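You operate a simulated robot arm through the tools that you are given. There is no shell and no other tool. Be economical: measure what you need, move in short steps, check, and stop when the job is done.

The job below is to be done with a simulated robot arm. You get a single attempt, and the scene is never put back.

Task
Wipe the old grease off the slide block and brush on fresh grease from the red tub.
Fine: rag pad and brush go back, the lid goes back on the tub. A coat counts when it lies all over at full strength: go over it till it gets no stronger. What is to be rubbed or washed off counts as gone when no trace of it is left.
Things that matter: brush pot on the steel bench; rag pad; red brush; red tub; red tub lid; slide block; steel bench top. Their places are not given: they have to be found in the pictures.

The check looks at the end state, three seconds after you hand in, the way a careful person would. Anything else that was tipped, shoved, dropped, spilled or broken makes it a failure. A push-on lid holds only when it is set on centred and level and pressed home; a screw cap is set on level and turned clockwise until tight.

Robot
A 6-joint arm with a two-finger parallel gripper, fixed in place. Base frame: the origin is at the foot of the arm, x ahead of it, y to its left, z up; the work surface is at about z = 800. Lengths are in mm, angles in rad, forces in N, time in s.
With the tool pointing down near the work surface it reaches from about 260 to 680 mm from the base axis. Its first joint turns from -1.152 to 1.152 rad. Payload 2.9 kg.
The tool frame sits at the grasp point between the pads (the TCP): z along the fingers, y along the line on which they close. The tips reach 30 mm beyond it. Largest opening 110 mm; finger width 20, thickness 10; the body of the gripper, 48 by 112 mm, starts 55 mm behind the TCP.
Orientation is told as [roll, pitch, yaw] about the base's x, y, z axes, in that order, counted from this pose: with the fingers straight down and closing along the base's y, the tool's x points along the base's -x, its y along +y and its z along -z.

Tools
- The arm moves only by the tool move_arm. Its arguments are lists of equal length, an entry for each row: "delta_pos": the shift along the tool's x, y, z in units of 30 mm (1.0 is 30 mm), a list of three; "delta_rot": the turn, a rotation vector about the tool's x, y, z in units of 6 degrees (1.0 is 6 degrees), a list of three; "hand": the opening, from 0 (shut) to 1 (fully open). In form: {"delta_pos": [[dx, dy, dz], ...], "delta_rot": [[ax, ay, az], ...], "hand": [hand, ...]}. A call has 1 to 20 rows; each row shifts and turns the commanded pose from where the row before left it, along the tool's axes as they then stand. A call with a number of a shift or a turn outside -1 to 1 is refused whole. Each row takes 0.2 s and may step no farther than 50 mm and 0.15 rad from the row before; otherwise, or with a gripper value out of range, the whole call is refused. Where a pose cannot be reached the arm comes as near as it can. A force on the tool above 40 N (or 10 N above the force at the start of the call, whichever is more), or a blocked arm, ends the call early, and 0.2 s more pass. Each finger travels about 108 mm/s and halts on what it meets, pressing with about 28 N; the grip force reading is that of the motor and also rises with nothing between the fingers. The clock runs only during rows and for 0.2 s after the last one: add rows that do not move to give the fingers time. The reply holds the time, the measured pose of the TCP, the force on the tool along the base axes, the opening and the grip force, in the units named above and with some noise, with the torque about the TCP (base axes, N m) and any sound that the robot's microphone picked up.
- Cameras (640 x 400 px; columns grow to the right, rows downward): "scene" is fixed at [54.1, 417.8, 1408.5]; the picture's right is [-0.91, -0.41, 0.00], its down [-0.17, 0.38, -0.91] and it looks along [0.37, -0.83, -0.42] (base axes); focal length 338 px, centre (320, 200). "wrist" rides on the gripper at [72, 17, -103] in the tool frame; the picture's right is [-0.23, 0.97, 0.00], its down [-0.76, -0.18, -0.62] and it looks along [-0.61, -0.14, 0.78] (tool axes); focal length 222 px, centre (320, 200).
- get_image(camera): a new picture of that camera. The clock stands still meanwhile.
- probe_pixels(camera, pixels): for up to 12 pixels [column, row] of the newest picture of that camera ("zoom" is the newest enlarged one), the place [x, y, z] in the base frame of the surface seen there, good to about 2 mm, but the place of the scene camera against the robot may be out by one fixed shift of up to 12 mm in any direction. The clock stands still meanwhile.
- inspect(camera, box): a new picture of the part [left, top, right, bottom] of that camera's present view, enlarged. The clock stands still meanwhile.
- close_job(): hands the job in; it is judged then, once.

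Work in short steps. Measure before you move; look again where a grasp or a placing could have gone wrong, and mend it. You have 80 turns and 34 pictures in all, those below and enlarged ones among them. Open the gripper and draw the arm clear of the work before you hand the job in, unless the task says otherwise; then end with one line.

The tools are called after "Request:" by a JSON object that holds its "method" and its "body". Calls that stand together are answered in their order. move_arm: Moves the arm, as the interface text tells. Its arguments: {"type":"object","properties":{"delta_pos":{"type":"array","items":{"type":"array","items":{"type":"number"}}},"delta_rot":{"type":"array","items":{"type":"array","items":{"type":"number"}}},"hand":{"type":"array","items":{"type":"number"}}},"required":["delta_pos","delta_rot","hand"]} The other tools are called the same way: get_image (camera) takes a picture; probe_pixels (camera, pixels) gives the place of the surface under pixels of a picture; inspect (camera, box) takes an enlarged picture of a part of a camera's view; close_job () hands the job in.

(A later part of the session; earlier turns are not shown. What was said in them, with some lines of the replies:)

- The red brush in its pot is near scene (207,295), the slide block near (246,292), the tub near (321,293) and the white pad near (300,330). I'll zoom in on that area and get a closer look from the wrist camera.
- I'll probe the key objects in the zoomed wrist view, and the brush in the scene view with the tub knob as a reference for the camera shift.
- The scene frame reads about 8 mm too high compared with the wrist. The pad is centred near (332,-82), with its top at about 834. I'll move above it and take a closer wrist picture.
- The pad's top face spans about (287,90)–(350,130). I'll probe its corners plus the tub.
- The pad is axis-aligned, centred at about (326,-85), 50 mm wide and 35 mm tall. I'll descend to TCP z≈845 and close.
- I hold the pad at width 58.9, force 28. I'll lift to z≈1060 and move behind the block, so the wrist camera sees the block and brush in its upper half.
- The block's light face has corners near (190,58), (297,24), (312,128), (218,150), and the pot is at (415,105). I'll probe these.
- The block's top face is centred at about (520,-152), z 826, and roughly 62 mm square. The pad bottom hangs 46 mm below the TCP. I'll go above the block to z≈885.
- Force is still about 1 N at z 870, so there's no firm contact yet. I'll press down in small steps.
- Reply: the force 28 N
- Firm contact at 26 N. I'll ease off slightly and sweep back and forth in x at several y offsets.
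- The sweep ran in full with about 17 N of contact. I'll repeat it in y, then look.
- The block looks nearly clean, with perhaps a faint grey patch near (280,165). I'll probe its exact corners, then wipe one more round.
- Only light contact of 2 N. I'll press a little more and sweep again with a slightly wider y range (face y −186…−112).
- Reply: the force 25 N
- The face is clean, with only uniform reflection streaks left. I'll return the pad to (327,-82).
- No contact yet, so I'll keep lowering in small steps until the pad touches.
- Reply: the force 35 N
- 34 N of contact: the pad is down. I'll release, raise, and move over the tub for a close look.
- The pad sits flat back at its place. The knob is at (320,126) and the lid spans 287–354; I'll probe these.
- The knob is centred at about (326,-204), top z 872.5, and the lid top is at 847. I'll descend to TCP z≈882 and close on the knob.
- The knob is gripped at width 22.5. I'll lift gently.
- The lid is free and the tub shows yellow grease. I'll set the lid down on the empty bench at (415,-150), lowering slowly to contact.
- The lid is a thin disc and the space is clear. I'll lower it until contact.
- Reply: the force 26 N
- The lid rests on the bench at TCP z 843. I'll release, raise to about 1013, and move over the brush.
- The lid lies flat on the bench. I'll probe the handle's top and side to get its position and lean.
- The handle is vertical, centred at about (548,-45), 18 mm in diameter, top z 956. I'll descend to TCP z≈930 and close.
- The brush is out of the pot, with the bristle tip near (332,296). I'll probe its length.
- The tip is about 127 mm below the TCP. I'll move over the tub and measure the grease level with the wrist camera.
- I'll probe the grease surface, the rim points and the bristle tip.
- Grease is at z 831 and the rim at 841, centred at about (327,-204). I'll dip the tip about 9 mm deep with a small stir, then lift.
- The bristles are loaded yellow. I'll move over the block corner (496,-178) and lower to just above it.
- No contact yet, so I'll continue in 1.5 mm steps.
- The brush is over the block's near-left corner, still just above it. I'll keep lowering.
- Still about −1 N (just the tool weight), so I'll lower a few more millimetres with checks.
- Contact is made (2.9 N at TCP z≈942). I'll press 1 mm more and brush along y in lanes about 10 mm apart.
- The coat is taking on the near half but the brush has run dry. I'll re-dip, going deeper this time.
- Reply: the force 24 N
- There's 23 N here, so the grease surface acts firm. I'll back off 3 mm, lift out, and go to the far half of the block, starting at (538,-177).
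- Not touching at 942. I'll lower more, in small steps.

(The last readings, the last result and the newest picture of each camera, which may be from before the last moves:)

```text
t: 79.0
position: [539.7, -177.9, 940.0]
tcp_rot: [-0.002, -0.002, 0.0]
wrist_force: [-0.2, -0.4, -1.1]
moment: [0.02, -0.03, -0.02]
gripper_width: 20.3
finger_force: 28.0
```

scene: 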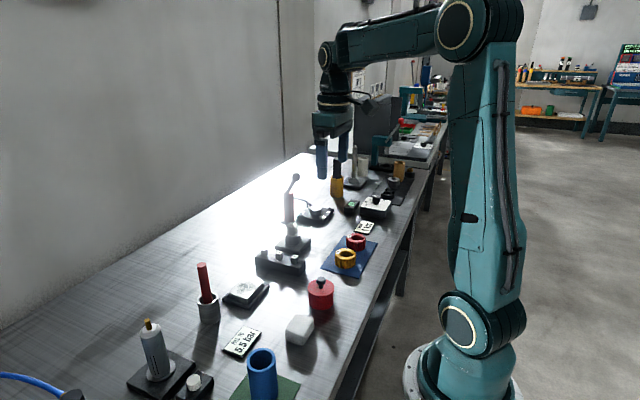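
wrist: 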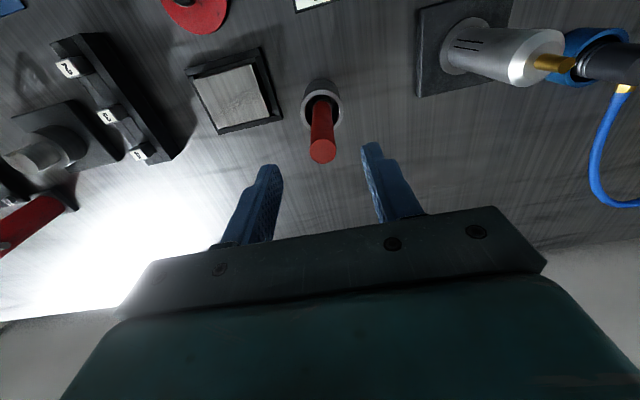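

Request:
{"method": "move_arm", "body": {"delta_pos": [[0, 0, 0.05], [0, 0, 0.05], [0, 0, 0]], "delta_rot": [[0, 0, 0], [0, 0, 0], [0, 0, 0]], "hand": [0, 0, 0]}}

Request:
{"method": "inspect", "body": {"camera": "scene", "box": [200, 240, 300, 320]}}

```text
t: 79.8
position: [539.8, -178.3, 936.0]
tcp_rot: [0.0, 0.0, 0.0]
wrist_force: [0.4, 0.2, -1.0]
moment: [-0.03, -0.04, -0.01]
gripper_width: 20.4
finger_force: 28.5
```

```text
5.00 times, centred on (250, 280) of scene
```

zoom: 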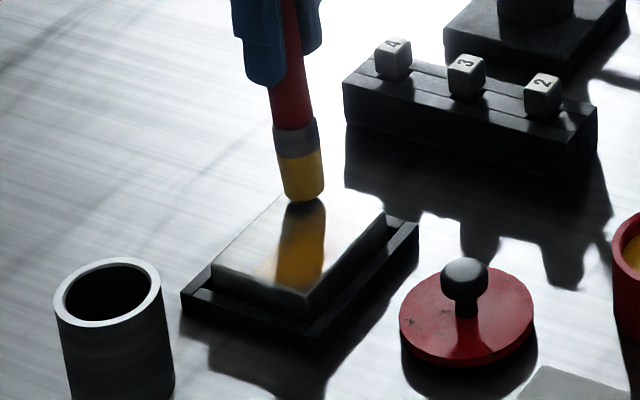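

The tip is just above the surface, with its shadow directly beneath. I'll continue down.

Request:
{"method": "move_arm", "body": {"delta_pos": [[0, 0, 0.05], [0, 0, 0.05], [0, 0, 0]], "delta_rot": [[0, 0, 0], [0, 0, 0], [0, 0, 0]], "hand": [0, 0, 0]}}

```text
t: 80.6
position: [538.8, -178.3, 932.7]
tcp_rot: [0.0, 0.0, 0.0]
wrist_force: [-0.1, 0.3, -0.3]
moment: [-0.01, 0.0, 0.0]
gripper_width: 20.0
finger_force: 27.7
```

Request:
{"method": "move_arm", "body": {"delta_pos": [[0, 0, 0.05], [0, 0, 0.05], [0, 0, 0]], "delta_rot": [[0, 0, 0], [0, 0, 0], [0, 0, 0]], "hand": [0, 0, 0]}}

```text
t: 81.4
position: [538.3, -178.1, 931.0]
tcp_rot: [0.0, -0.004, 0.001]
wrist_force: [-1.5, 1.4, 12.1]
moment: [0.2, 0.02, 0.02]
gripper_width: 20.1
finger_force: 28.7
```

Contact now at TCP z≈931 (12 N), so the brush slid about 11 mm up in the grip. I'll brush lanes from the far edge inward.

Request:
{"method": "move_arm", "body": {"delta_pos": [[0, 0.62, 0], [0, 0.62, 0], [0, 0.62, 0], [0.3, 0, 0], [0, -0.62, 0], [0, -0.62, 0], [0, -0.62, 0], [0.3, 0, 0], [0, 0.62, 0], [0, 0.62, 0], [0, 0.62, 0], [0, 0, 0]], "delta_rot": [[0, 0, 0], [0, 0, 0], [0, 0, 0], [0, 0, 0], [0, 0, 0], [0, 0, 0], [0, 0, 0], [0, 0, 0], [0, 0, 0], [0, 0, 0], [0, 0, 0], [0, 0, 0]], "hand": [0, 0, 0, 0, 0, 0, 0, 0, 0, 0, 0, 0]}}

Request:
{"method": "inspect", "body": {"camera": "wrist", "box": [200, 0, 400, 180]}}

```text
t: 84.0
position: [521.4, -122.1, 930.7]
tcp_rot: [0.001, -0.001, -0.001]
wrist_force: [0.7, -1.4, 3.1]
moment: [-0.1, -0.02, -0.02]
gripper_width: 20.2
finger_force: 28.5
```

```text
2.22 times, centred on (300, 90) of wrist
```

zoom: 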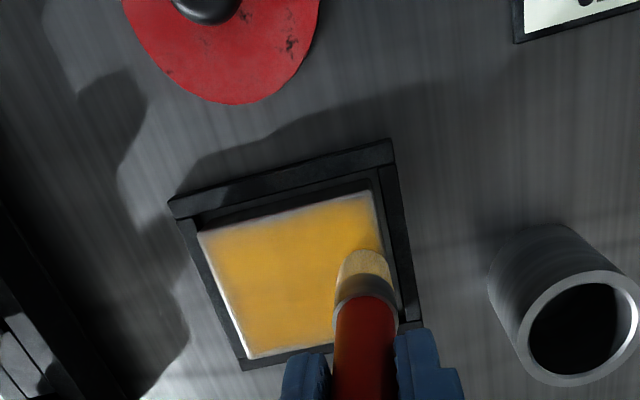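

The coat is developing but is thin at the edges. I'll re-dip, with grease contact expected at TCP ≈936.

Request:
{"method": "move_arm", "body": {"delta_pos": [[0, 0, -0.9], [0, 0, -0.9], [0, 0, -0.9], [0.924, -0.39, 0], [0.924, -0.39, 0], [0.924, -0.39, 0], [0.924, -0.39, 0], [0.924, -0.39, 0], [0.924, -0.39, 0], [0.924, -0.39, 0], [0, 0, 0.9], [0, 0, 0.9], [0, 0, 0.55], [0, 0, 0.1], [0.2, 0, 0], [-0.2, 0.2, 0], [0, -0.2, 0], [0, 0, 0]], "delta_rot": [[0, 0, 0], [0, 0, 0], [0, 0, 0], [0, 0, 0], [0, 0, 0], [0, 0, 0], [0, 0, 0], [0, 0, 0], [0, 0, 0], [0, 0, 0], [0, 0, 0], [0, 0, 0], [0, 0, 0], [0, 0, 0], [0, 0, 0], [0, 0, 0], [0, 0, 0], [0, 0, 0]], "hand": [0, 0, 0, 0, 0, 0, 0, 0, 0, 0, 0, 0, 0, 0, 0, 0, 0, 0]}}

```text
t: 87.8
position: [329.6, -203.8, 938.9]
tcp_rot: [-0.001, 0.001, 0.001]
wrist_force: [0.0, -0.1, -1.0]
moment: [0.01, 0.01, 0.01]
gripper_width: 20.2
finger_force: 27.8
```

No contact at 938, so I'll lower about 4 mm more.

Request:
{"method": "move_arm", "body": {"delta_pos": [[0, 0, 0.07], [0, 0, 0.07], [0.15, 0.1, 0], [-0.15, -0.1, 0], [0, 0, 0]], "delta_rot": [[0, 0, 0], [0, 0, 0], [0, 0, 0], [0, 0, 0], [0, 0, 0]], "hand": [0, 0, 0, 0, 0]}}

```text
t: 89.0
position: [328.2, -203.4, 933.9]
tcp_rot: [0.002, 0.003, 0.001]
wrist_force: [-5.0, 3.0, 23.3]
moment: [0.3, 0.22, 0.04]
gripper_width: 20.3
finger_force: 28.2
```

Dipped, with 23 N contact. I'll lift, go to the near-left corner (492,-182), and lower to about 930.

Request:
{"method": "move_arm", "body": {"delta_pos": [[0, 0, -0.9], [0, 0, -0.9], [0, 0, -0.9], [-0.91, 0.12, 0], [-0.91, 0.12, 0], [-0.91, 0.12, 0], [-0.91, 0.12, 0], [-0.91, 0.12, 0], [-0.91, 0.12, 0], [0, 0, 0.9], [0, 0, 0.9], [0, 0, 0.8], [0, 0, 0.1], [0, 0, 0.05], [0, 0, 0]], "delta_rot": [[0, 0, 0], [0, 0, 0], [0, 0, 0], [0, 0, 0], [0, 0, 0], [0, 0, 0], [0, 0, 0], [0, 0, 0], [0, 0, 0], [0, 0, 0], [0, 0, 0], [0, 0, 0], [0, 0, 0], [0, 0, 0], [0, 0, 0]], "hand": [0, 0, 0, 0, 0, 0, 0, 0, 0, 0, 0, 0, 0, 0, 0]}}

```text
t: 92.2
position: [491.9, -182.3, 932.8]
tcp_rot: [-0.001, 0.0, 0.0]
wrist_force: [0.6, 0.5, -1.8]
moment: [0.01, -0.03, -0.05]
gripper_width: 20.2
finger_force: 28.5
```

Request:
{"method": "move_arm", "body": {"delta_pos": [[0, 0, 0.06], [0, 0, 0.05], [0, 0, 0]], "delta_rot": [[0, 0, 0], [0, 0, 0], [0, 0, 0]], "hand": [0, 0, 0]}}

```text
t: 93.0
position: [492.1, -183.2, 929.0]
tcp_rot: [0.001, 0.001, 0.0]
wrist_force: [0.2, 0.5, -0.6]
moment: [0.01, -0.02, 0.03]
gripper_width: 19.8
finger_force: 28.2
```

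Still just above at 929. I'll lower a little more.

Request:
{"method": "move_arm", "body": {"delta_pos": [[0, 0, 0.04], [0, 0, 0.04], [0, 0, 0]], "delta_rot": [[0, 0, 0], [0, 0, 0], [0, 0, 0]], "hand": [0, 0, 0]}}

```text
t: 93.8
position: [492.6, -182.2, 927.9]
tcp_rot: [0.0, -0.001, -0.001]
wrist_force: [-3.3, 1.5, 17.3]
moment: [0.04, 0.21, 0.02]
gripper_width: 19.9
finger_force: 28.5
```

17 N of contact. I'll brush four lanes from the near edge, x≈492 to 520, across the full width in y.

Request:
{"method": "move_arm", "body": {"delta_pos": [[0, 0.73, 0], [0, 0.73, 0], [0, 0.73, 0], [-0.3, 0, 0], [0, -0.73, 0], [0, -0.73, 0], [0, -0.73, 0], [-0.3, 0, 0], [0, 0.73, 0], [0, 0.73, 0], [0, 0.73, 0], [-0.3, 0, 0], [0, -0.73, 0], [0, -0.73, 0], [0, -0.73, 0], [0, 0, 0]], "delta_rot": [[0, 0, 0], [0, 0, 0], [0, 0, 0], [0, 0, 0], [0, 0, 0], [0, 0, 0], [0, 0, 0], [0, 0, 0], [0, 0, 0], [0, 0, 0], [0, 0, 0], [0, 0, 0], [0, 0, 0], [0, 0, 0], [0, 0, 0], [0, 0, 0]], "hand": [0, 0, 0, 0, 0, 0, 0, 0, 0, 0, 0, 0, 0, 0, 0, 0]}}

Request:
{"method": "inspect", "body": {"camera": "wrist", "box": [240, 20, 440, 200]}}

```text
t: 97.2
position: [519.1, -182.9, 926.8]
tcp_rot: [0.0, 0.001, 0.001]
wrist_force: [0.3, -0.3, -1.0]
moment: [0.01, 0.03, -0.01]
gripper_width: 20.2
finger_force: 28.2
```

```text
2.22 times, centred on (340, 110) of wrist
```

zoom: 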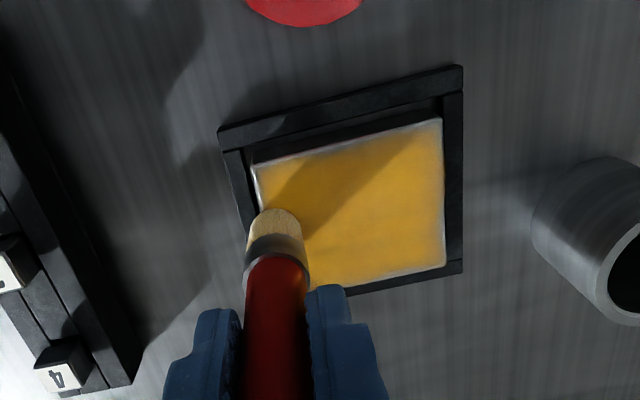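

The coat is stronger, with thin edges left. I'll re-dip once more; grease contact is expected at about 932.

Request:
{"method": "move_arm", "body": {"delta_pos": [[0, 0, -0.95], [0, 0, -0.95], [0, 0, -1], [0.914, -0.1, 0], [0.914, -0.1, 0], [0.914, -0.1, 0], [0.914, -0.1, 0], [0.914, -0.1, 0], [0.914, -0.1, 0], [0.914, -0.1, 0], [0, 0, 0.9], [0, 0, 0.9], [0, 0, 0.7], [0, 0, 0.1], [0, 0, 0.08], [0.15, 0.1, 0], [-0.15, -0.1, 0], [0, 0, 0]], "delta_rot": [[0, 0, 0], [0, 0, 0], [0, 0, 0], [0, 0, 0], [0, 0, 0], [0, 0, 0], [0, 0, 0], [0, 0, 0], [0, 0, 0], [0, 0, 0], [0, 0, 0], [0, 0, 0], [0, 0, 0], [0, 0, 0], [0, 0, 0], [0, 0, 0], [0, 0, 0], [0, 0, 0]], "hand": [0, 0, 0, 0, 0, 0, 0, 0, 0, 0, 0, 0, 0, 0, 0, 0, 0, 0]}}

```text
t: 101.0
position: [328.1, -203.1, 934.8]
tcp_rot: [-0.001, 0.0, 0.001]
wrist_force: [-0.3, -0.2, 0.1]
moment: [0.03, -0.05, -0.01]
gripper_width: 19.8
finger_force: 28.3
```

Not touching yet at 935. I'll lower 4 mm more, then lift and go to the far-left corner (547,-182).

Request:
{"method": "move_arm", "body": {"delta_pos": [[0, 0, 0.07], [0, 0, 0.07], [0.1, 0.1, 0], [-0.1, -0.1, 0], [0, 0, -0.9], [0, 0, -0.95], [0, 0, -0.95], [-0.913, 0.09, 0], [-0.913, 0.09, 0], [-0.913, 0.09, 0], [-0.913, 0.09, 0], [-0.913, 0.09, 0], [-0.913, 0.09, 0], [-0.913, 0.09, 0], [-0.913, 0.09, 0], [0, 0, 0.9], [0, 0, 0.9], [0, 0, 0.95], [0, 0, 0.05], [0, 0, 0]], "delta_rot": [[0, 0, 0], [0, 0, 0], [0, 0, 0], [0, 0, 0], [0, 0, 0], [0, 0, 0], [0, 0, 0], [0, 0, 0], [0, 0, 0], [0, 0, 0], [0, 0, 0], [0, 0, 0], [0, 0, 0], [0, 0, 0], [0, 0, 0], [0, 0, 0], [0, 0, 0], [0, 0, 0], [0, 0, 0], [0, 0, 0]], "hand": [0, 0, 0, 0, 0, 0, 0, 0, 0, 0, 0, 0, 0, 0, 0, 0, 0, 0, 0, 0]}}

Request:
{"method": "move_arm", "body": {"delta_pos": [[0, 0, 0.05], [0, 0, 0.05], [0, 0, 0]], "delta_rot": [[0, 0, 0], [0, 0, 0], [0, 0, 0]], "hand": [0, 0, 0]}}

```text
t: 105.2
position: [547.2, -182.6, 931.3]
tcp_rot: [0.0, 0.001, -0.001]
wrist_force: [0.7, -0.1, -1.3]
moment: [0.0, 0.01, -0.01]
gripper_width: 19.8
finger_force: 28.1
```

```text
t: 106.0
position: [546.8, -183.2, 926.4]
tcp_rot: [0.0, 0.0, 0.001]
wrist_force: [-0.6, 0.1, -0.5]
moment: [-0.01, 0.0, -0.01]
gripper_width: 20.2
finger_force: 28.8
```

Request:
{"method": "move_arm", "body": {"delta_pos": [[0, 0, 0.04], [0, 0, 0.04], [0, 0, 0]], "delta_rot": [[0, 0, 0], [0, 0, 0], [0, 0, 0]], "hand": [0, 0, 0]}}

```text
t: 106.8
position: [546.8, -182.6, 925.4]
tcp_rot: [0.001, -0.003, 0.0]
wrist_force: [-3.2, -0.3, 13.7]
moment: [0.18, 0.29, 0.03]
gripper_width: 20.0
finger_force: 27.8
```

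Contact at 925. I'll brush the far lanes from x≈547 to 520.

Request:
{"method": "move_arm", "body": {"delta_pos": [[0, 0.73, 0], [0, 0.73, 0], [0, 0.73, 0], [0.3, 0, 0], [0, -0.73, 0], [0, -0.73, 0], [0, -0.73, 0], [0.3, 0, 0], [0, 0.73, 0], [0, 0.73, 0], [0, 0.73, 0], [0.3, 0, 0], [0, -0.73, 0], [0, -0.73, 0], [0, -0.73, 0], [0, 0, -0.9], [0, 0, -0.9], [-1, 0, -0.9], [0, 0, 0]], "delta_rot": [[0, 0, 0], [0, 0, 0], [0, 0, 0], [0, 0, 0], [0, 0, 0], [0, 0, 0], [0, 0, 0], [0, 0, 0], [0, 0, 0], [0, 0, 0], [0, 0, 0], [0, 0, 0], [0, 0, 0], [0, 0, 0], [0, 0, 0], [0, 0, 0], [0, 0, 0], [0, 0, 0], [0, 0, 0]], "hand": [0, 0, 0, 0, 0, 0, 0, 0, 0, 0, 0, 0, 0, 0, 0, 0, 0, 0, 0]}}

Request:
{"method": "inspect", "body": {"camera": "wrist", "box": [260, 0, 420, 140]}}

```text
t: 110.8
position: [548.2, -178.4, 1005.6]
tcp_rot: [-0.001, 0.001, 0.001]
wrist_force: [0.4, -0.1, -0.8]
moment: [-0.04, 0.02, 0.01]
gripper_width: 20.2
finger_force: 28.1
```

```text
2.86 times, centred on (340, 70) of wrist
```

zoom: 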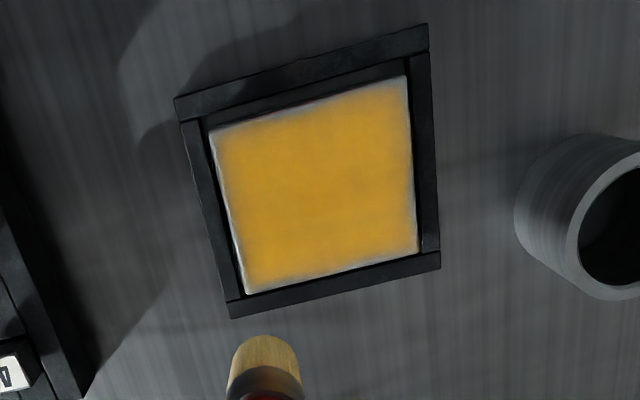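

The coat is uniform, with a thin pale line at the edges. I'll probe the exact edges, then dip again for a perimeter pass.

Request:
{"method": "probe_pixels", "body": {"camera": "zoom", "pixels": [[213, 135], [401, 80], [413, 246], [248, 288], [310, 108], [408, 160], [330, 268], [228, 210]]}}

Request:
{"method": "move_arm", "body": {"delta_pos": [[0.92, -0.1, 0], [0.92, -0.1, 0], [0.92, -0.1, 0], [0.92, -0.1, 0], [0.92, -0.1, 0], [0.92, -0.1, 0], [0.92, -0.1, 0], [0.92, -0.1, 0], [0, 0, 0.9], [0, 0, 0.9], [0, 0, 0.55], [0, 0, 0.1], [0, 0, 0]], "delta_rot": [[0, 0, 0], [0, 0, 0], [0, 0, 0], [0, 0, 0], [0, 0, 0], [0, 0, 0], [0, 0, 0], [0, 0, 0], [0, 0, 0], [0, 0, 0], [0, 0, 0], [0, 0, 0], [0, 0, 0]], "hand": [0, 0, 0, 0, 0, 0, 0, 0, 0, 0, 0, 0, 0]}}

```text
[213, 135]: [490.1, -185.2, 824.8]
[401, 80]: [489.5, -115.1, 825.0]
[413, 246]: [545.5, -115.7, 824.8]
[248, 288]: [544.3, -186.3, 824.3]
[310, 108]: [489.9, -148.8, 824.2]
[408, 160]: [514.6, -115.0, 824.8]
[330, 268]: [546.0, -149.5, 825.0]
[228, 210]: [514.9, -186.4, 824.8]
```

```text
t: 113.6
position: [329.6, -206.5, 931.1]
tcp_rot: [-0.001, 0.0, 0.0]
wrist_force: [0.2, -0.2, -1.7]
moment: [0.01, 0.0, 0.02]
gripper_width: 20.1
finger_force: 28.4
```

Face edges: x 488–547.5, y −188…−113. I'll dip the last few millimetres, then go to corner (490,-186).

Request:
{"method": "move_arm", "body": {"delta_pos": [[0, 0, 0.06], [0, 0, 0.06], [0.1, 0.1, 0], [-0.1, -0.1, 0], [0, 0, -0.9], [0, 0, -0.95], [0, 0, -0.95], [-0.9, 0.105, 0], [-0.9, 0.105, 0], [-0.9, 0.105, 0], [-0.9, 0.105, 0], [-0.9, 0.105, 0], [-0.9, 0.105, 0], [0, 0, 0.9], [0, 0, 0.9], [0, 0, 0.9], [0, 0, 0.05], [0, 0, 0]], "delta_rot": [[0, 0, 0], [0, 0, 0], [0, 0, 0], [0, 0, 0], [0, 0, 0], [0, 0, 0], [0, 0, 0], [0, 0, 0], [0, 0, 0], [0, 0, 0], [0, 0, 0], [0, 0, 0], [0, 0, 0], [0, 0, 0], [0, 0, 0], [0, 0, 0], [0, 0, 0], [0, 0, 0]], "hand": [0, 0, 0, 0, 0, 0, 0, 0, 0, 0, 0, 0, 0, 0, 0, 0, 0, 0]}}

Request:
{"method": "move_arm", "body": {"delta_pos": [[0, 0, 0.05], [0, 0, 0.04], [0, 0, 0]], "delta_rot": [[0, 0, 0], [0, 0, 0], [0, 0, 0]], "hand": [0, 0, 0]}}

```text
t: 117.4
position: [490.5, -184.4, 928.1]
tcp_rot: [-0.001, -0.001, 0.001]
wrist_force: [-0.5, -0.5, -0.3]
moment: [0.04, -0.04, -0.02]
gripper_width: 20.2
finger_force: 28.1
```

```text
t: 118.2
position: [490.9, -186.5, 923.6]
tcp_rot: [0.001, 0.002, 0.0]
wrist_force: [0.1, 0.1, 0.6]
moment: [0.01, 0.02, 0.02]
gripper_width: 19.9
finger_force: 28.5
```

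Just at contact. I'll press 1.5 mm, go around the perimeter, then make interior lanes.

Request:
{"method": "move_arm", "body": {"delta_pos": [[0, 0, 0.05], [0, 0.8, 0], [0, 0.8, 0], [0, 0.8, 0], [-0.61, 0, 0], [-0.61, 0, 0], [-0.61, 0, 0], [0, -0.8, 0], [0, -0.8, 0], [0, -0.8, 0], [0.61, 0, 0], [0.61, 0, 0], [0, 0.8, 0], [0, 0.8, 0], [0, 0.8, 0], [-0.6, 0, 0], [0, -0.8, 0], [0, -0.8, 0], [0, -0.8, 0], [0, 0, 0]], "delta_rot": [[0, 0, 0], [0, 0, 0], [0, 0, 0], [0, 0, 0], [0, 0, 0], [0, 0, 0], [0, 0, 0], [0, 0, 0], [0, 0, 0], [0, 0, 0], [0, 0, 0], [0, 0, 0], [0, 0, 0], [0, 0, 0], [0, 0, 0], [0, 0, 0], [0, 0, 0], [0, 0, 0], [0, 0, 0], [0, 0, 0]], "hand": [0, 0, 0, 0, 0, 0, 0, 0, 0, 0, 0, 0, 0, 0, 0, 0, 0, 0, 0, 0]}}

Request:
{"method": "move_arm", "body": {"delta_pos": [[0, 0, -0.9], [0, 0, -0.9], [-0.7, 0, -0.9], [0, 0, 0]], "delta_rot": [[0, 0, 0], [0, 0, 0], [0, 0, 0], [0, 0, 0]], "hand": [0, 0, 0, 0]}}

Request:
{"method": "inspect", "body": {"camera": "wrist", "box": [280, 0, 400, 105]}}

```text
t: 122.4
position: [525.5, -186.9, 925.9]
tcp_rot: [0.001, 0.001, 0.0]
wrist_force: [-0.6, -0.5, -0.8]
moment: [-0.02, 0.0, -0.01]
gripper_width: 20.0
finger_force: 28.3
```

```text
t: 123.4
position: [547.7, -186.5, 1005.9]
tcp_rot: [0.0, 0.0, 0.0]
wrist_force: [-0.8, -0.9, -1.1]
moment: [-0.03, 0.01, 0.01]
gripper_width: 20.5
finger_force: 27.8
```

```text
3.81 times, centred on (340, 52) of wrist
```

zoom: 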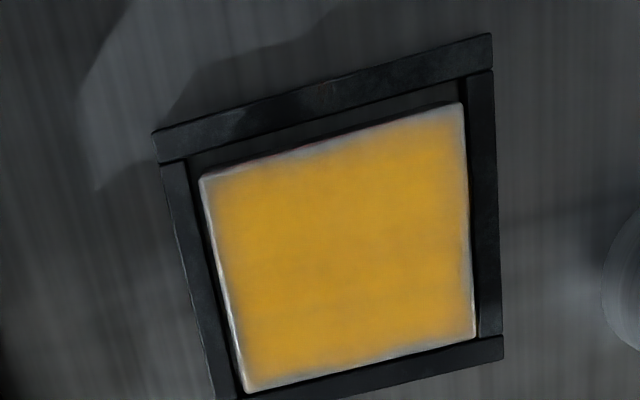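

The coat looks the same, and I can't be sure the last pass pressed firmly. I'll re-dip and do another pass with verified contact.

Request:
{"method": "move_arm", "body": {"delta_pos": [[0.917, -0.075, 0], [0.917, -0.075, 0], [0.917, -0.075, 0], [0.917, -0.075, 0], [0.917, -0.075, 0], [0.917, -0.075, 0], [0.917, -0.075, 0], [0.917, -0.075, 0], [0, 0, 0.9], [0, 0, 0.9], [0, 0, 0.6], [0, 0, 0.08], [0, 0, 0.06], [0, 0, 0]], "delta_rot": [[0, 0, 0], [0, 0, 0], [0, 0, 0], [0, 0, 0], [0, 0, 0], [0, 0, 0], [0, 0, 0], [0, 0, 0], [0, 0, 0], [0, 0, 0], [0, 0, 0], [0, 0, 0], [0, 0, 0], [0, 0, 0]], "hand": [0, 0, 0, 0, 0, 0, 0, 0, 0, 0, 0, 0, 0, 0]}}

```text
t: 126.4
position: [328.0, -204.1, 928.0]
tcp_rot: [0.0, 0.0, 0.0]
wrist_force: [-0.8, -0.2, -0.6]
moment: [0.02, -0.01, 0.04]
gripper_width: 19.8
finger_force: 27.8
```

Request:
{"method": "move_arm", "body": {"delta_pos": [[0, 0, 0.06], [0.1, 0.1, 0], [-0.1, -0.1, 0], [0, 0, -0.9], [0, 0, -0.95], [0, 0, -0.95], [-0.9, 0.1, 0], [-0.9, 0.1, 0], [-0.9, 0.1, 0], [-0.9, 0.1, 0], [-0.9, 0.1, 0], [-0.9, 0.1, 0], [0, 0, 0.9], [0, 0, 0.9], [0, 0, 0.95], [0, 0, 0.08], [0, 0, 0.06], [0, 0, 0]], "delta_rot": [[0, 0, 0], [0, 0, 0], [0, 0, 0], [0, 0, 0], [0, 0, 0], [0, 0, 0], [0, 0, 0], [0, 0, 0], [0, 0, 0], [0, 0, 0], [0, 0, 0], [0, 0, 0], [0, 0, 0], [0, 0, 0], [0, 0, 0], [0, 0, 0], [0, 0, 0], [0, 0, 0]], "hand": [0, 0, 0, 0, 0, 0, 0, 0, 0, 0, 0, 0, 0, 0, 0, 0, 0, 0]}}

```text
t: 130.2
position: [490.4, -185.6, 926.7]
tcp_rot: [0.0, 0.001, 0.0]
wrist_force: [0.2, 0.7, -0.1]
moment: [0.01, 0.02, -0.01]
gripper_width: 20.0
finger_force: 28.0
```

Request:
{"method": "move_arm", "body": {"delta_pos": [[0, 0, 0.06], [0, 0, 0.05], [0, 0, 0]], "delta_rot": [[0, 0, 0], [0, 0, 0], [0, 0, 0]], "hand": [0, 0, 0]}}

```text
t: 131.0
position: [490.1, -186.9, 922.5]
tcp_rot: [0.0, 0.0, 0.0]
wrist_force: [-2.7, 1.7, 12.6]
moment: [0.24, 0.18, 0.03]
gripper_width: 19.9
finger_force: 28.4
```

12.6 N of contact at the corner. I'll run the perimeter and interior lanes, adding a little pressure as I go.

Request:
{"method": "move_arm", "body": {"delta_pos": [[0, 0.8, 0], [0, 0.8, 0], [0, 0.8, 0], [-0.61, 0, 0.01], [-0.61, 0, 0], [-0.61, 0, 0], [0, -0.8, 0.01], [0, -0.8, 0], [0, -0.8, 0], [0.61, 0, 0.01], [0.61, 0, 0], [0, 0.8, 0.01], [0, 0.8, 0], [0, 0.8, 0], [-0.6, 0, 0.01], [0, -0.8, 0], [0, -0.8, 0], [0, -0.8, 0], [0, 0, 0]], "delta_rot": [[0, 0, 0], [0, 0, 0], [0, 0, 0], [0, 0, 0], [0, 0, 0], [0, 0, 0], [0, 0, 0], [0, 0, 0], [0, 0, 0], [0, 0, 0], [0, 0, 0], [0, 0, 0], [0, 0, 0], [0, 0, 0], [0, 0, 0], [0, 0, 0], [0, 0, 0], [0, 0, 0], [0, 0, 0]], "hand": [0, 0, 0, 0, 0, 0, 0, 0, 0, 0, 0, 0, 0, 0, 0, 0, 0, 0, 0]}}

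Request:
{"method": "move_arm", "body": {"delta_pos": [[0, 0, -0.9], [0, 0, -0.9], [-0.7, 0, -0.9], [0, 0, 0]], "delta_rot": [[0, 0, 0], [0, 0, 0], [0, 0, 0], [0, 0, 0]], "hand": [0, 0, 0, 0]}}

Request:
{"method": "inspect", "body": {"camera": "wrist", "box": [280, 0, 400, 105]}}

```text
t: 135.0
position: [525.7, -185.5, 919.8]
tcp_rot: [-0.001, 0.002, -0.003]
wrist_force: [-1.0, 0.3, -0.4]
moment: [0.01, 0.01, -0.03]
gripper_width: 20.0
finger_force: 28.3
```

```text
t: 136.0
position: [547.8, -185.1, 1002.5]
tcp_rot: [0.0, -0.002, 0.001]
wrist_force: [1.0, 0.3, -0.4]
moment: [-0.01, 0.0, 0.0]
gripper_width: 20.1
finger_force: 28.5
```

```text
3.81 times, centred on (340, 52) of wrist
```

zoom: 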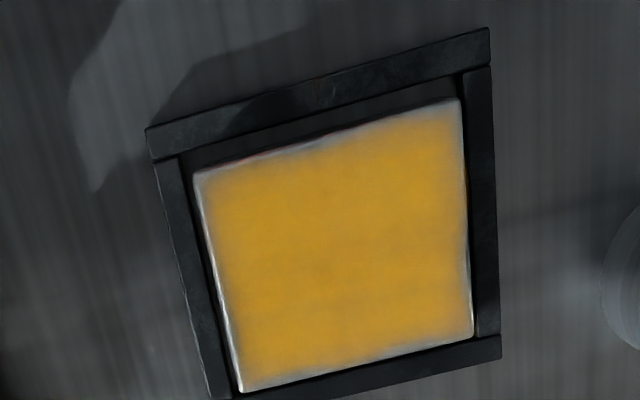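

The coat is unchanged, so it is saturated along the edges, but a slightly darker spot shows at (345,315), x≈535. I'll do one more dip with lanes through the interior, including x≈537.

Request:
{"method": "move_arm", "body": {"delta_pos": [[0.917, -0.075, 0], [0.917, -0.075, 0], [0.917, -0.075, 0], [0.917, -0.075, 0], [0.917, -0.075, 0], [0.917, -0.075, 0], [0.917, -0.075, 0], [0.917, -0.075, 0], [0, 0, 0.9], [0, 0, 0.9], [0, 0, 0.65], [0, 0, 0.1], [0, 0, 0.03], [0.1, 0.1, 0], [-0.1, -0.1, 0], [0, 0, 0]], "delta_rot": [[0, 0, 0], [0, 0, 0], [0, 0, 0], [0, 0, 0], [0, 0, 0], [0, 0, 0], [0, 0, 0], [0, 0, 0], [0, 0, 0], [0, 0, 0], [0, 0, 0], [0, 0, 0], [0, 0, 0], [0, 0, 0], [0, 0, 0], [0, 0, 0]], "hand": [0, 0, 0, 0, 0, 0, 0, 0, 0, 0, 0, 0, 0, 0, 0, 0]}}

```text
t: 139.4
position: [326.6, -204.5, 925.0]
tcp_rot: [-0.001, -0.001, 0.0]
wrist_force: [-0.6, -1.1, 34.7]
moment: [-0.04, -0.25, 0.0]
gripper_width: 20.1
finger_force: 27.3
```

Request:
{"method": "move_arm", "body": {"delta_pos": [[0, 0, -0.9], [0, 0, -0.95], [0, 0, -0.95], [-0.88, 0.092, 0], [-0.88, 0.092, 0], [-0.88, 0.092, 0], [-0.88, 0.092, 0], [-0.88, 0.092, 0], [-0.88, 0.092, 0], [-0.88, 0.092, 0], [-0.88, 0.092, 0], [0, 0, 0.9], [0, 0, 0.9], [0, 0, 0.9], [0, 0, 0.08], [0, 0, 0]], "delta_rot": [[0, 0, 0], [0, 0, 0], [0, 0, 0], [0, 0, 0], [0, 0, 0], [0, 0, 0], [0, 0, 0], [0, 0, 0], [0, 0, 0], [0, 0, 0], [0, 0, 0], [0, 0, 0], [0, 0, 0], [0, 0, 0], [0, 0, 0], [0, 0, 0]], "hand": [0, 0, 0, 0, 0, 0, 0, 0, 0, 0, 0, 0, 0, 0, 0, 0]}}

Request:
{"method": "move_arm", "body": {"delta_pos": [[0, 0, 0.05], [0, 0, 0.04], [0, 0, 0]], "delta_rot": [[0, 0, 0], [0, 0, 0], [0, 0, 0]], "hand": [0, 0, 0]}}

```text
t: 142.8
position: [537.7, -182.2, 922.4]
tcp_rot: [-0.001, 0.0, -0.001]
wrist_force: [-0.1, 0.7, -0.8]
moment: [-0.01, -0.04, -0.04]
gripper_width: 19.9
finger_force: 28.1
```

```text
t: 143.6
position: [537.2, -181.6, 920.4]
tcp_rot: [-0.001, 0.0, 0.0]
wrist_force: [0.5, 1.0, 0.2]
moment: [0.02, 0.01, -0.02]
gripper_width: 20.0
finger_force: 28.1
```

Request:
{"method": "move_arm", "body": {"delta_pos": [[0, 0, 0.05], [0, 0, 0.03], [0, 0, 0]], "delta_rot": [[0, 0, 0], [0, 0, 0], [0, 0, 0]], "hand": [0, 0, 0]}}

```text
t: 144.4
position: [537.8, -182.0, 918.1]
tcp_rot: [0.001, 0.0, 0.0]
wrist_force: [-1.0, -1.4, 3.0]
moment: [-0.11, -0.01, 0.0]
gripper_width: 20.1
finger_force: 28.6
```

Contact (3 N). I'll press slightly more and brush four interior lanes from x≈537 to 500.

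Request:
{"method": "move_arm", "body": {"delta_pos": [[0, 0, 0.04], [0, 0.72, 0], [0, 0.72, 0], [0, 0.72, 0.01], [0.4, 0, 0], [0, -0.72, 0], [0, -0.72, 0], [0, -0.72, 0.01], [0.4, 0, 0], [0, 0.72, 0], [0, 0.72, 0], [0, 0.72, 0.01], [0.4, 0, 0], [0, -0.72, 0], [0, -0.72, 0], [0, -0.72, 0], [0, 0, 0]], "delta_rot": [[0, 0, 0], [0, 0, 0], [0, 0, 0], [0, 0, 0], [0, 0, 0], [0, 0, 0], [0, 0, 0], [0, 0, 0], [0, 0, 0], [0, 0, 0], [0, 0, 0], [0, 0, 0], [0, 0, 0], [0, 0, 0], [0, 0, 0], [0, 0, 0], [0, 0, 0]], "hand": [0, 0, 0, 0, 0, 0, 0, 0, 0, 0, 0, 0, 0, 0, 0, 0, 0]}}

Request:
{"method": "move_arm", "body": {"delta_pos": [[0, 0, -0.9], [0, 0, -0.9], [-0.7, 0, -0.9], [-0.8, 0, 0], [0, 0, 0]], "delta_rot": [[0, 0, 0], [0, 0, 0], [0, 0, 0], [0, 0, 0], [0, 0, 0]], "hand": [0, 0, 0, 0, 0]}}

Request:
{"method": "inspect", "body": {"camera": "wrist", "box": [280, 0, 400, 105]}}

```text
t: 148.0
position: [500.4, -183.7, 917.5]
tcp_rot: [-0.001, -0.004, 0.001]
wrist_force: [0.5, 8.1, 28.4]
moment: [0.79, -0.4, 0.08]
gripper_width: 19.9
finger_force: 28.7
```

```text
t: 149.2
position: [547.0, -182.9, 996.6]
tcp_rot: [-0.002, 0.0, 0.0]
wrist_force: [0.0, 0.4, -1.0]
moment: [0.03, 0.02, -0.01]
gripper_width: 20.0
finger_force: 28.5
```

```text
3.81 times, centred on (340, 52) of wrist
```

zoom: 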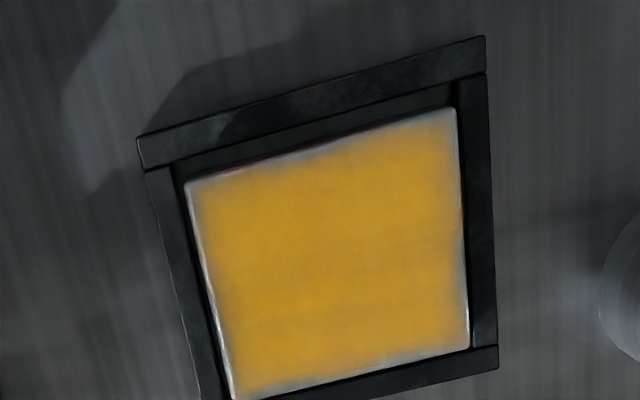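

The coat is even and gets no stronger. I'll move the brush above its pot (547,-45) and check alignment.

Request:
{"method": "move_arm", "body": {"delta_pos": [[0, 0.92, 0], [0, 0.92, 0], [0, 0.92, 0], [0, 0.92, 0], [0, 0.92, 0], [0, 0, 0]], "delta_rot": [[0, 0, 0], [0, 0, 0], [0, 0, 0], [0, 0, 0], [0, 0, 0], [0, 0, 0]], "hand": [0, 0, 0, 0, 0, 0]}}

Request:
{"method": "inspect", "body": {"camera": "wrist", "box": [240, 40, 400, 180]}}

Request:
{"method": "inspect", "body": {"camera": "scene", "box": [160, 210, 260, 330]}}

```text
t: 150.6
position: [546.4, -46.6, 996.6]
tcp_rot: [0.001, -0.001, 0.001]
wrist_force: [-1.0, -0.4, -1.0]
moment: [0.0, 0.0, -0.01]
gripper_width: 20.0
finger_force: 28.1
```

```text
2.86 times, centred on (320, 110) of wrist
```

zoom: 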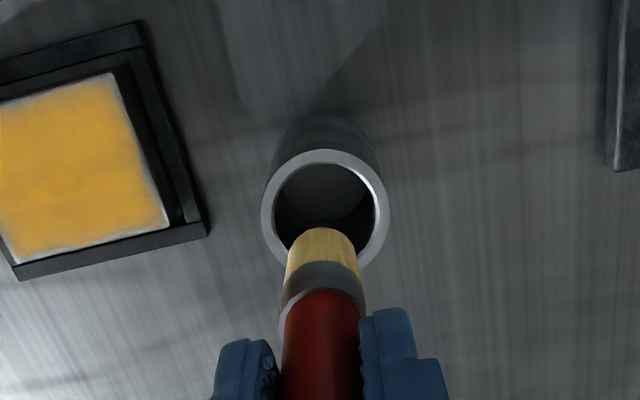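

```text
3.33 times, centred on (210, 270) of scene
```

zoom: 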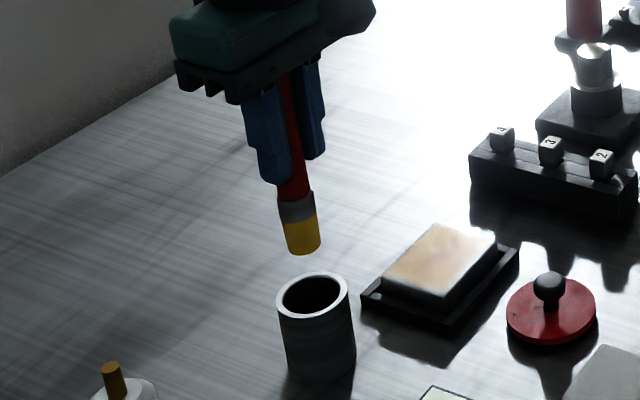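

The brush is straight. I'll probe the brush tip and pot rim in the zoomed scene view, to compare them in the same frame.

Request:
{"method": "probe_pixels", "body": {"camera": "zoom", "pixels": [[303, 248], [288, 240], [318, 236], [280, 292], [346, 288], [313, 315], [312, 275], [302, 225]]}}

```text
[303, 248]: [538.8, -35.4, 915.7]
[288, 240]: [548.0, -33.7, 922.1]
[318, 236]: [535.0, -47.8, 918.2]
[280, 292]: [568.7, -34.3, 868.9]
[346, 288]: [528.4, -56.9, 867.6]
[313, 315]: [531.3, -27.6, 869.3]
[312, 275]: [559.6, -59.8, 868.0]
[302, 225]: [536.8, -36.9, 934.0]
```

The brush axis is about 3 mm short in x of the pot centre (547,-44.6). I'll correct that and lower to about 904.

Request:
{"method": "move_arm", "body": {"delta_pos": [[-0.1, 0.02, 0], [0, 0, 0.6], [0, 0, 0.6], [0, 0, 0.6], [0, 0, 0.6], [0, 0, 0.5], [0, 0, 0.15], [0, 0, 0]], "delta_rot": [[0, 0, 0], [0, 0, 0], [0, 0, 0], [0, 0, 0], [0, 0, 0], [0, 0, 0], [0, 0, 0], [0, 0, 0]], "hand": [0, 0, 0, 0, 0, 0, 0, 0]}}

Request:
{"method": "move_arm", "body": {"delta_pos": [[0, 0, 0.06], [0, 0, 0.06], [0, 0, 0]], "delta_rot": [[0, 0, 0], [0, 0, 0], [0, 0, 0]], "hand": [0, 0, 0]}}

```text
t: 152.4
position: [551.5, -43.9, 904.9]
tcp_rot: [-0.002, 0.0, 0.0]
wrist_force: [-0.2, 0.1, -1.4]
moment: [-0.03, 0.02, -0.02]
gripper_width: 20.1
finger_force: 28.3
```

```text
t: 153.2
position: [550.7, -44.3, 903.3]
tcp_rot: [0.0, 0.0, 0.0]
wrist_force: [-0.8, -0.4, -0.5]
moment: [0.02, 0.01, -0.02]
gripper_width: 20.0
finger_force: 27.7
```

Still no bottom contact, so I'll lower a bit more.

Request:
{"method": "move_arm", "body": {"delta_pos": [[0, 0, 0.06], [0, 0, 0.06], [0, 0, 0]], "delta_rot": [[0, 0, 0], [0, 0, 0], [0, 0, 0]], "hand": [0, 0, 0]}}

```text
t: 154.0
position: [550.7, -42.4, 898.9]
tcp_rot: [0.001, -0.003, -0.001]
wrist_force: [-0.7, 0.1, 8.7]
moment: [-0.04, 0.02, 0.01]
gripper_width: 20.1
finger_force: 27.8
```

The brush is at the pot floor (8.7 N). I'll release and rise straight up.

Request:
{"method": "move_arm", "body": {"delta_pos": [[0, 0, -0.02], [0, 0, 0], [0, 0, 0], [0, 0, -0.5], [0, 0, -0.9], [0, 0, -0.9], [0, 0, -0.9], [0, 0, -0.9], [0, 0, 0]], "delta_rot": [[0, 0, 0], [0, 0, 0], [0, 0, 0], [0, 0, 0], [0, 0, 0], [0, 0, 0], [0, 0, 0], [0, 0, 0], [0, 0, 0]], "hand": [0.5, 0.5, 0.5, 0.5, 0.5, 0.5, 0.5, 0.5, 0.5]}}

Request:
{"method": "inspect", "body": {"camera": "scene", "box": [170, 220, 350, 350]}}

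```text
t: 156.0
position: [550.6, -42.9, 1023.4]
tcp_rot: [0.0, -0.002, 0.001]
wrist_force: [0.8, -0.7, 0.0]
moment: [-0.01, 0.02, 0.01]
gripper_width: 55.1
finger_force: 0.0
```

```text
3.08 times, centred on (260, 285) of scene
```

zoom: 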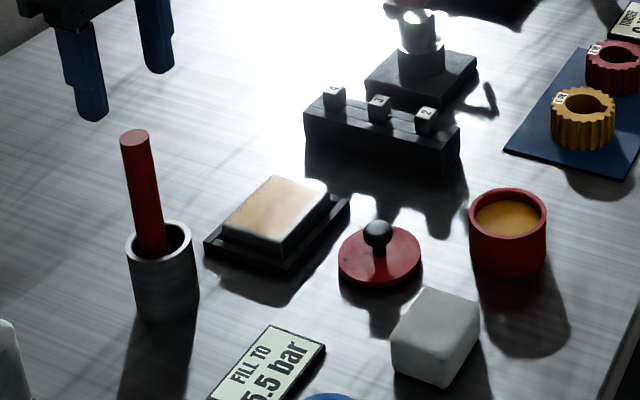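

The brush stands back in the pot. I'll now go over the lid at (416.5,-150) and check the knob position.

Request:
{"method": "move_arm", "body": {"delta_pos": [[0.893, -0.713, 0], [0.893, -0.713, 0], [0.893, -0.713, 0], [0.893, -0.713, 0], [0.893, -0.713, 0], [0, 0, 0.9], [0, 0, 0.9], [0, 0, 0.9], [0, 0, 0.9], [0, 0, 0]], "delta_rot": [[0, 0, 0], [0, 0, 0], [0, 0, 0], [0, 0, 0], [0, 0, 0], [0, 0, 0], [0, 0, 0], [0, 0, 0], [0, 0, 0], [0, 0, 0]], "hand": [0.5, 0.5, 0.5, 0.5, 0.5, 0.5, 0.5, 0.5, 0.5, 0.5]}}

Request:
{"method": "inspect", "body": {"camera": "wrist", "box": [180, 20, 400, 220]}}

```text
t: 158.2
position: [417.4, -151.3, 914.7]
tcp_rot: [-0.001, -0.001, -0.002]
wrist_force: [0.2, -0.9, 0.1]
moment: [-0.02, -0.04, 0.02]
gripper_width: 54.8
finger_force: 0.1
```

```text
2.00 times, centred on (290, 120) of wrist
```

zoom: 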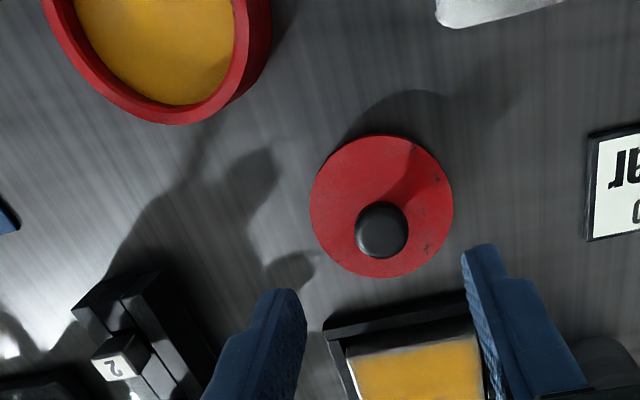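

Request:
{"method": "probe_pixels", "body": {"camera": "zoom", "pixels": [[382, 230], [362, 231], [403, 229], [382, 210], [382, 252], [314, 208], [450, 208], [378, 139], [378, 273], [60, 30], [180, 118], [262, 40]]}}

```text
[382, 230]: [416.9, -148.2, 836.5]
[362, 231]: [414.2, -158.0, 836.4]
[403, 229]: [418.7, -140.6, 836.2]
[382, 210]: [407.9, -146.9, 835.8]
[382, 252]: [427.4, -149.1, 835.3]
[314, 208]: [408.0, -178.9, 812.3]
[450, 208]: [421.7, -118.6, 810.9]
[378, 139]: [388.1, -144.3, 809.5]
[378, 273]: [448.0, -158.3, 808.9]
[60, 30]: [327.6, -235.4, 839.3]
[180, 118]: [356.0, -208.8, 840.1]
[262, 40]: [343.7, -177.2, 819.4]
```

The knob is at (417,-149) with its top at 836. I'll descend to TCP 846 and grip.

Request:
{"method": "move_arm", "body": {"delta_pos": [[0, 0.05, 0.9], [0, 0, 0.9], [0, 0, 0.48], [0, 0, 0], [0, 0, 0], [0, 0, 0], [0, 0, 0]], "delta_rot": [[0, 0, 0], [0, 0, 0], [0, 0, 0], [0, 0, 0], [0, 0, 0], [0, 0, 0], [0, 0, 0]], "hand": [0.5, 0.5, 0.5, 0.5, 0, 0, 0]}}

Request:
{"method": "move_arm", "body": {"delta_pos": [[0, 0, -0.3], [0, 0, -0.7], [0, 0, -0.9], [0, 0, -0.9], [0, 0, 0]], "delta_rot": [[0, 0, 0], [0, 0, 0], [0, 0, 0], [0, 0, 0], [0, 0, 0]], "hand": [0, 0, 0, 0, 0]}}

```text
t: 159.8
position: [417.9, -147.1, 845.4]
tcp_rot: [0.0, 0.001, 0.0]
wrist_force: [-0.3, -0.2, 0.3]
moment: [0.04, 0.0, 0.01]
gripper_width: 22.4
finger_force: 28.5
```

```text
t: 161.0
position: [417.1, -148.0, 924.4]
tcp_rot: [-0.001, -0.001, -0.001]
wrist_force: [-0.1, 0.3, 0.0]
moment: [0.01, -0.03, 0.02]
gripper_width: 22.4
finger_force: 28.2
```

The lid is held. I'll move over the tub at (326.4,-204) and lower to about 10 mm above seating for an alignment check.

Request:
{"method": "move_arm", "body": {"delta_pos": [[0.758, -0.465, 0], [0.758, -0.465, 0], [0.758, -0.465, 0], [0.758, -0.465, 0], [0, 0, 0.5], [0, 0, 0.4], [0, 0, 0]], "delta_rot": [[0, 0, 0], [0, 0, 0], [0, 0, 0], [0, 0, 0], [0, 0, 0], [0, 0, 0], [0, 0, 0]], "hand": [0, 0, 0, 0, 0, 0, 0]}}

Request:
{"method": "inspect", "body": {"camera": "wrist", "box": [250, 60, 390, 200]}}

Request:
{"method": "move_arm", "body": {"delta_pos": [[0, 0, 0], [0, 0, 0]], "delta_rot": [[0, 0, 0], [0, 0, 0]], "hand": [0, 0]}}

```text
t: 162.6
position: [326.4, -204.9, 902.7]
tcp_rot: [-0.002, -0.001, 0.001]
wrist_force: [-0.2, -0.1, -0.2]
moment: [0.0, 0.0, 0.01]
gripper_width: 22.6
finger_force: 28.2
```

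```text
2.86 times, centred on (320, 130) of wrist
```

zoom: 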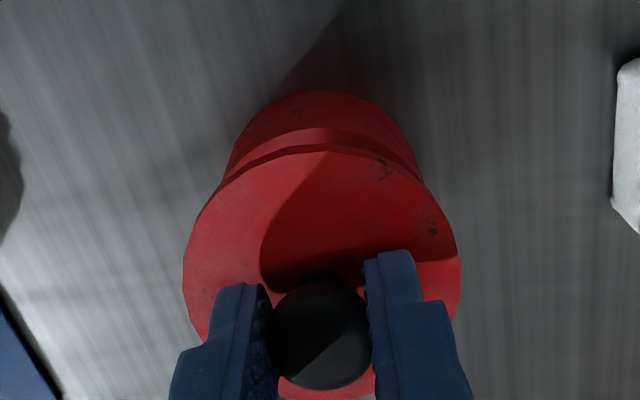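

```text
t: 163.2
position: [325.8, -204.6, 903.0]
tcp_rot: [-0.001, -0.001, 0.001]
wrist_force: [0.6, 0.1, -0.9]
moment: [0.01, -0.01, 0.03]
gripper_width: 22.3
finger_force: 28.1
```

I'll probe the lid and tub edges from this view to compare their centres.

Request:
{"method": "probe_pixels", "body": {"camera": "zoom", "pixels": [[323, 157], [186, 270], [458, 270], [192, 310], [459, 300], [323, 138], [250, 170], [400, 170], [323, 100], [232, 170], [417, 165]]}}

```text
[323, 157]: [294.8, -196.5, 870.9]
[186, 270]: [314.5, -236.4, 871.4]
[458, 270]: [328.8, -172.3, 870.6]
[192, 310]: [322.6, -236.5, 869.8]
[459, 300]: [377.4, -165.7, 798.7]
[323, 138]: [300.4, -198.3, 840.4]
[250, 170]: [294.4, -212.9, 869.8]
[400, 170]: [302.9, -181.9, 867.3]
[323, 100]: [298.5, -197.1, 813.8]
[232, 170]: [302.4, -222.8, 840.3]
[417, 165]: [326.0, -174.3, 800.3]
```

Lid centre is about (326.2,-204.4) and tub centre about (327,-204.6), so aligned within 1 mm. I'll nudge 0.6 mm in x and lower.

Request:
{"method": "move_arm", "body": {"delta_pos": [[-0.02, 0, 0.3], [0, 0, 0.2], [0, 0, 0.1], [0, 0, 0.05], [0, 0, 0]], "delta_rot": [[0, 0, 0], [0, 0, 0], [0, 0, 0], [0, 0, 0], [0, 0, 0]], "hand": [0, 0, 0, 0, 0]}}

Request:
{"method": "move_arm", "body": {"delta_pos": [[0, 0, 0.05], [0, 0, 0.04], [0, 0, 0.03], [0, 0, 0]], "delta_rot": [[0, 0, 0], [0, 0, 0], [0, 0, 0], [0, 0, 0]], "hand": [0, 0, 0, 0]}}

```text
t: 164.4
position: [326.9, -203.9, 883.0]
tcp_rot: [0.0, 0.0, -0.001]
wrist_force: [-0.4, -0.3, -0.4]
moment: [0.02, -0.02, -0.01]
gripper_width: 22.3
finger_force: 28.1
```

```text
t: 165.4
position: [323.8, -204.4, 880.8]
tcp_rot: [0.001, 0.001, 0.0]
wrist_force: [-0.9, 0.4, -0.6]
moment: [0.01, 0.01, 0.02]
gripper_width: 22.3
finger_force: 28.1
```

No resistance yet at 880. I'll continue pressing down gently.

Request:
{"method": "move_arm", "body": {"delta_pos": [[0, 0, 0.05], [0, 0, 0.04], [0, 0, 0.03], [0, 0, 0]], "delta_rot": [[0, 0, 0], [0, 0, 0], [0, 0, 0], [0, 0, 0]], "hand": [0, 0, 0, 0]}}

```text
t: 166.4
position: [325.4, -206.0, 878.0]
tcp_rot: [-0.001, -0.004, 0.0]
wrist_force: [-3.5, -1.8, 25.5]
moment: [-0.05, 0.01, -0.02]
gripper_width: 22.4
finger_force: 27.7
```

25 N of resistance at 878. I'll press a little harder to seat it home.

Request:
{"method": "move_arm", "body": {"delta_pos": [[0, 0, 0.03], [0, 0, 0.03], [0, 0, 0.03], [0, 0, 0]], "delta_rot": [[0, 0, 0], [0, 0, 0], [0, 0, 0], [0, 0, 0]], "hand": [0, 0, 0, 0]}}

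```text
t: 167.4
position: [326.9, -205.3, 875.1]
tcp_rot: [-0.002, -0.001, 0.001]
wrist_force: [-3.2, 1.4, 39.7]
moment: [0.06, -0.01, 0.07]
gripper_width: 22.1
finger_force: 28.2
5 turns are left
```

39.7 N reached. Turns are short, so I'll release, rise, press the knob top with shut fingers to be sure the lid is home, then rise and look.

Request:
{"method": "move_arm", "body": {"delta_pos": [[0, 0, -0.04], [0, 0, 0], [0, 0, 0], [0, 0, -0.7], [0, 0, -0.8], [0, 0, 0], [0, 0, 0], [0, 0, 0], [0, 0, 0]], "delta_rot": [[0, 0, 0], [0, 0, 0], [0, 0, 0], [0, 0, 0], [0, 0, 0], [0, 0, 0], [0, 0, 0], [0, 0, 0], [0, 0, 0]], "hand": [0.5, 0.5, 0.5, 0.5, 0.5, 0, 0, 0, 0]}}

Request:
{"method": "move_arm", "body": {"delta_pos": [[0, 0, 0.3], [0, 0, 0.1], [0, 0, 0.05], [0, 0, 0.05], [0, 0, 0.05], [0, 0, 0.05], [0, 0, 0.05], [0, 0, 0.05], [0, 0, 0.05], [0, 0, 0]], "delta_rot": [[0, 0, 0], [0, 0, 0], [0, 0, 0], [0, 0, 0], [0, 0, 0], [0, 0, 0], [0, 0, 0], [0, 0, 0], [0, 0, 0], [0, 0, 0]], "hand": [0, 0, 0, 0, 0, 0, 0, 0, 0, 0]}}

Request:
{"method": "move_arm", "body": {"delta_pos": [[0, 0, -0.5], [0, 0, -0.9], [0, 0, -0.9], [0, 0, 0]], "delta_rot": [[0, 0, 0], [0, 0, 0], [0, 0, 0], [0, 0, 0]], "hand": [0, 0, 0, 0.4]}}

Request:
{"method": "inspect", "body": {"camera": "wrist", "box": [250, 60, 390, 200]}}

```text
t: 169.4
position: [326.2, -208.4, 921.3]
tcp_rot: [0.0, 0.002, 0.0]
wrist_force: [0.9, 1.1, -0.3]
moment: [0.01, 0.01, 0.01]
gripper_width: 0.0
finger_force: 28.1
```

```text
t: 171.3
position: [324.5, -205.7, 901.4]
tcp_rot: [0.0, -0.003, -0.002]
wrist_force: [-2.1, 0.6, 9.0]
moment: [0.1, -0.01, 0.0]
gripper_width: 0.0
finger_force: 27.5
stopped in row 9: the force on the tool passed its limit at 45 N (the readings are from after the stop); the commanded pose is now the measured one
```

```text
t: 172.3
position: [327.1, -206.2, 970.7]
tcp_rot: [-0.003, 0.001, 0.0]
wrist_force: [-0.4, 0.1, -0.2]
moment: [0.0, -0.01, -0.01]
gripper_width: 44.0
finger_force: 0.2
```

```text
2.86 times, centred on (320, 130) of wrist
4 turns are left
```

zoom: 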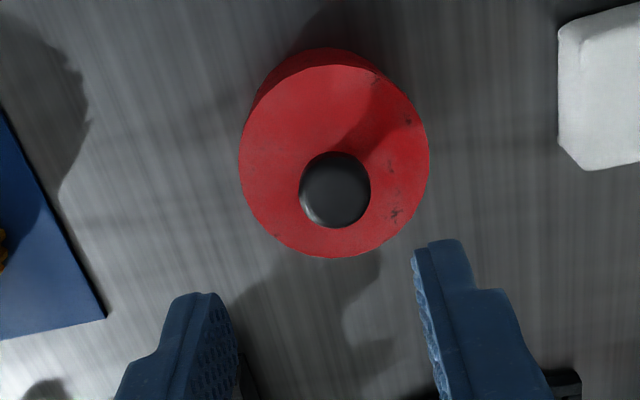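

The shut fingers pressed at 45 N on the knob top (TCP ≈901.4, tips ≈871). I'll probe the lid for level and seating.

Request:
{"method": "probe_pixels", "body": {"camera": "zoom", "pixels": [[335, 185], [335, 80], [255, 160], [415, 160], [335, 245], [320, 190], [350, 190]]}}

Request:
{"method": "move_arm", "body": {"delta_pos": [[0, 0, -1], [0, 0, -1], [0, 0, -1], [0, 0, -1], [0, 0, -1], [0, 0, 0]], "delta_rot": [[0, 0, 0], [0, 0, 0], [0, 0, 0], [0, 0, 0], [0, 0, 0], [0, 0, 0]], "hand": [0.8, 0.8, 0.8, 0.8, 0.8, 0.8]}}

Request:
{"method": "inspect", "body": {"camera": "scene", "box": [180, 230, 360, 350]}}

```text
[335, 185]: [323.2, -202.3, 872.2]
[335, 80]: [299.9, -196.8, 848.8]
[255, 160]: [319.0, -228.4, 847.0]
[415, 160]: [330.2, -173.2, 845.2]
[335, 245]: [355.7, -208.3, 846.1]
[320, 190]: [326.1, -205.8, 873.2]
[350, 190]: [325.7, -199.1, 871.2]
```

```text
t: 173.7
position: [325.4, -204.4, 1118.7]
tcp_rot: [-0.002, -0.001, -0.002]
wrist_force: [0.7, -0.7, 0.2]
moment: [0.01, -0.01, 0.01]
gripper_width: 87.9
finger_force: 0.0
```

```text
3.33 times, centred on (270, 290) of scene
3 turns are left
```

zoom: 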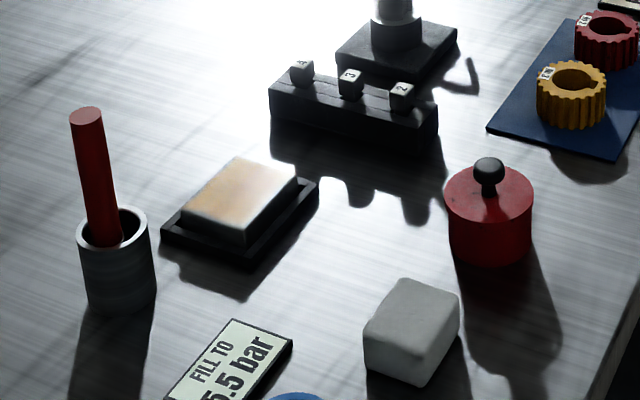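

The lid sits at its original height (knob top about 872, disc 845–849), centred. The brush is in the pot, the pad is at its place, the block is coated, and the arm is clear and open, so I'm handing in.

Request:
{"method": "close_job", "body": {}}

```text
The job is handed in.
```

I wiped the old grease off the slide block and brushed on fresh grease from the red tub. The last passes made the coat no stronger, but a thin pale line still shows along the block's edges. The rag pad and brush are back in place. The lid is back on the tub, centred and pressed down with about 45 N, and the arm is clear with the gripper open.
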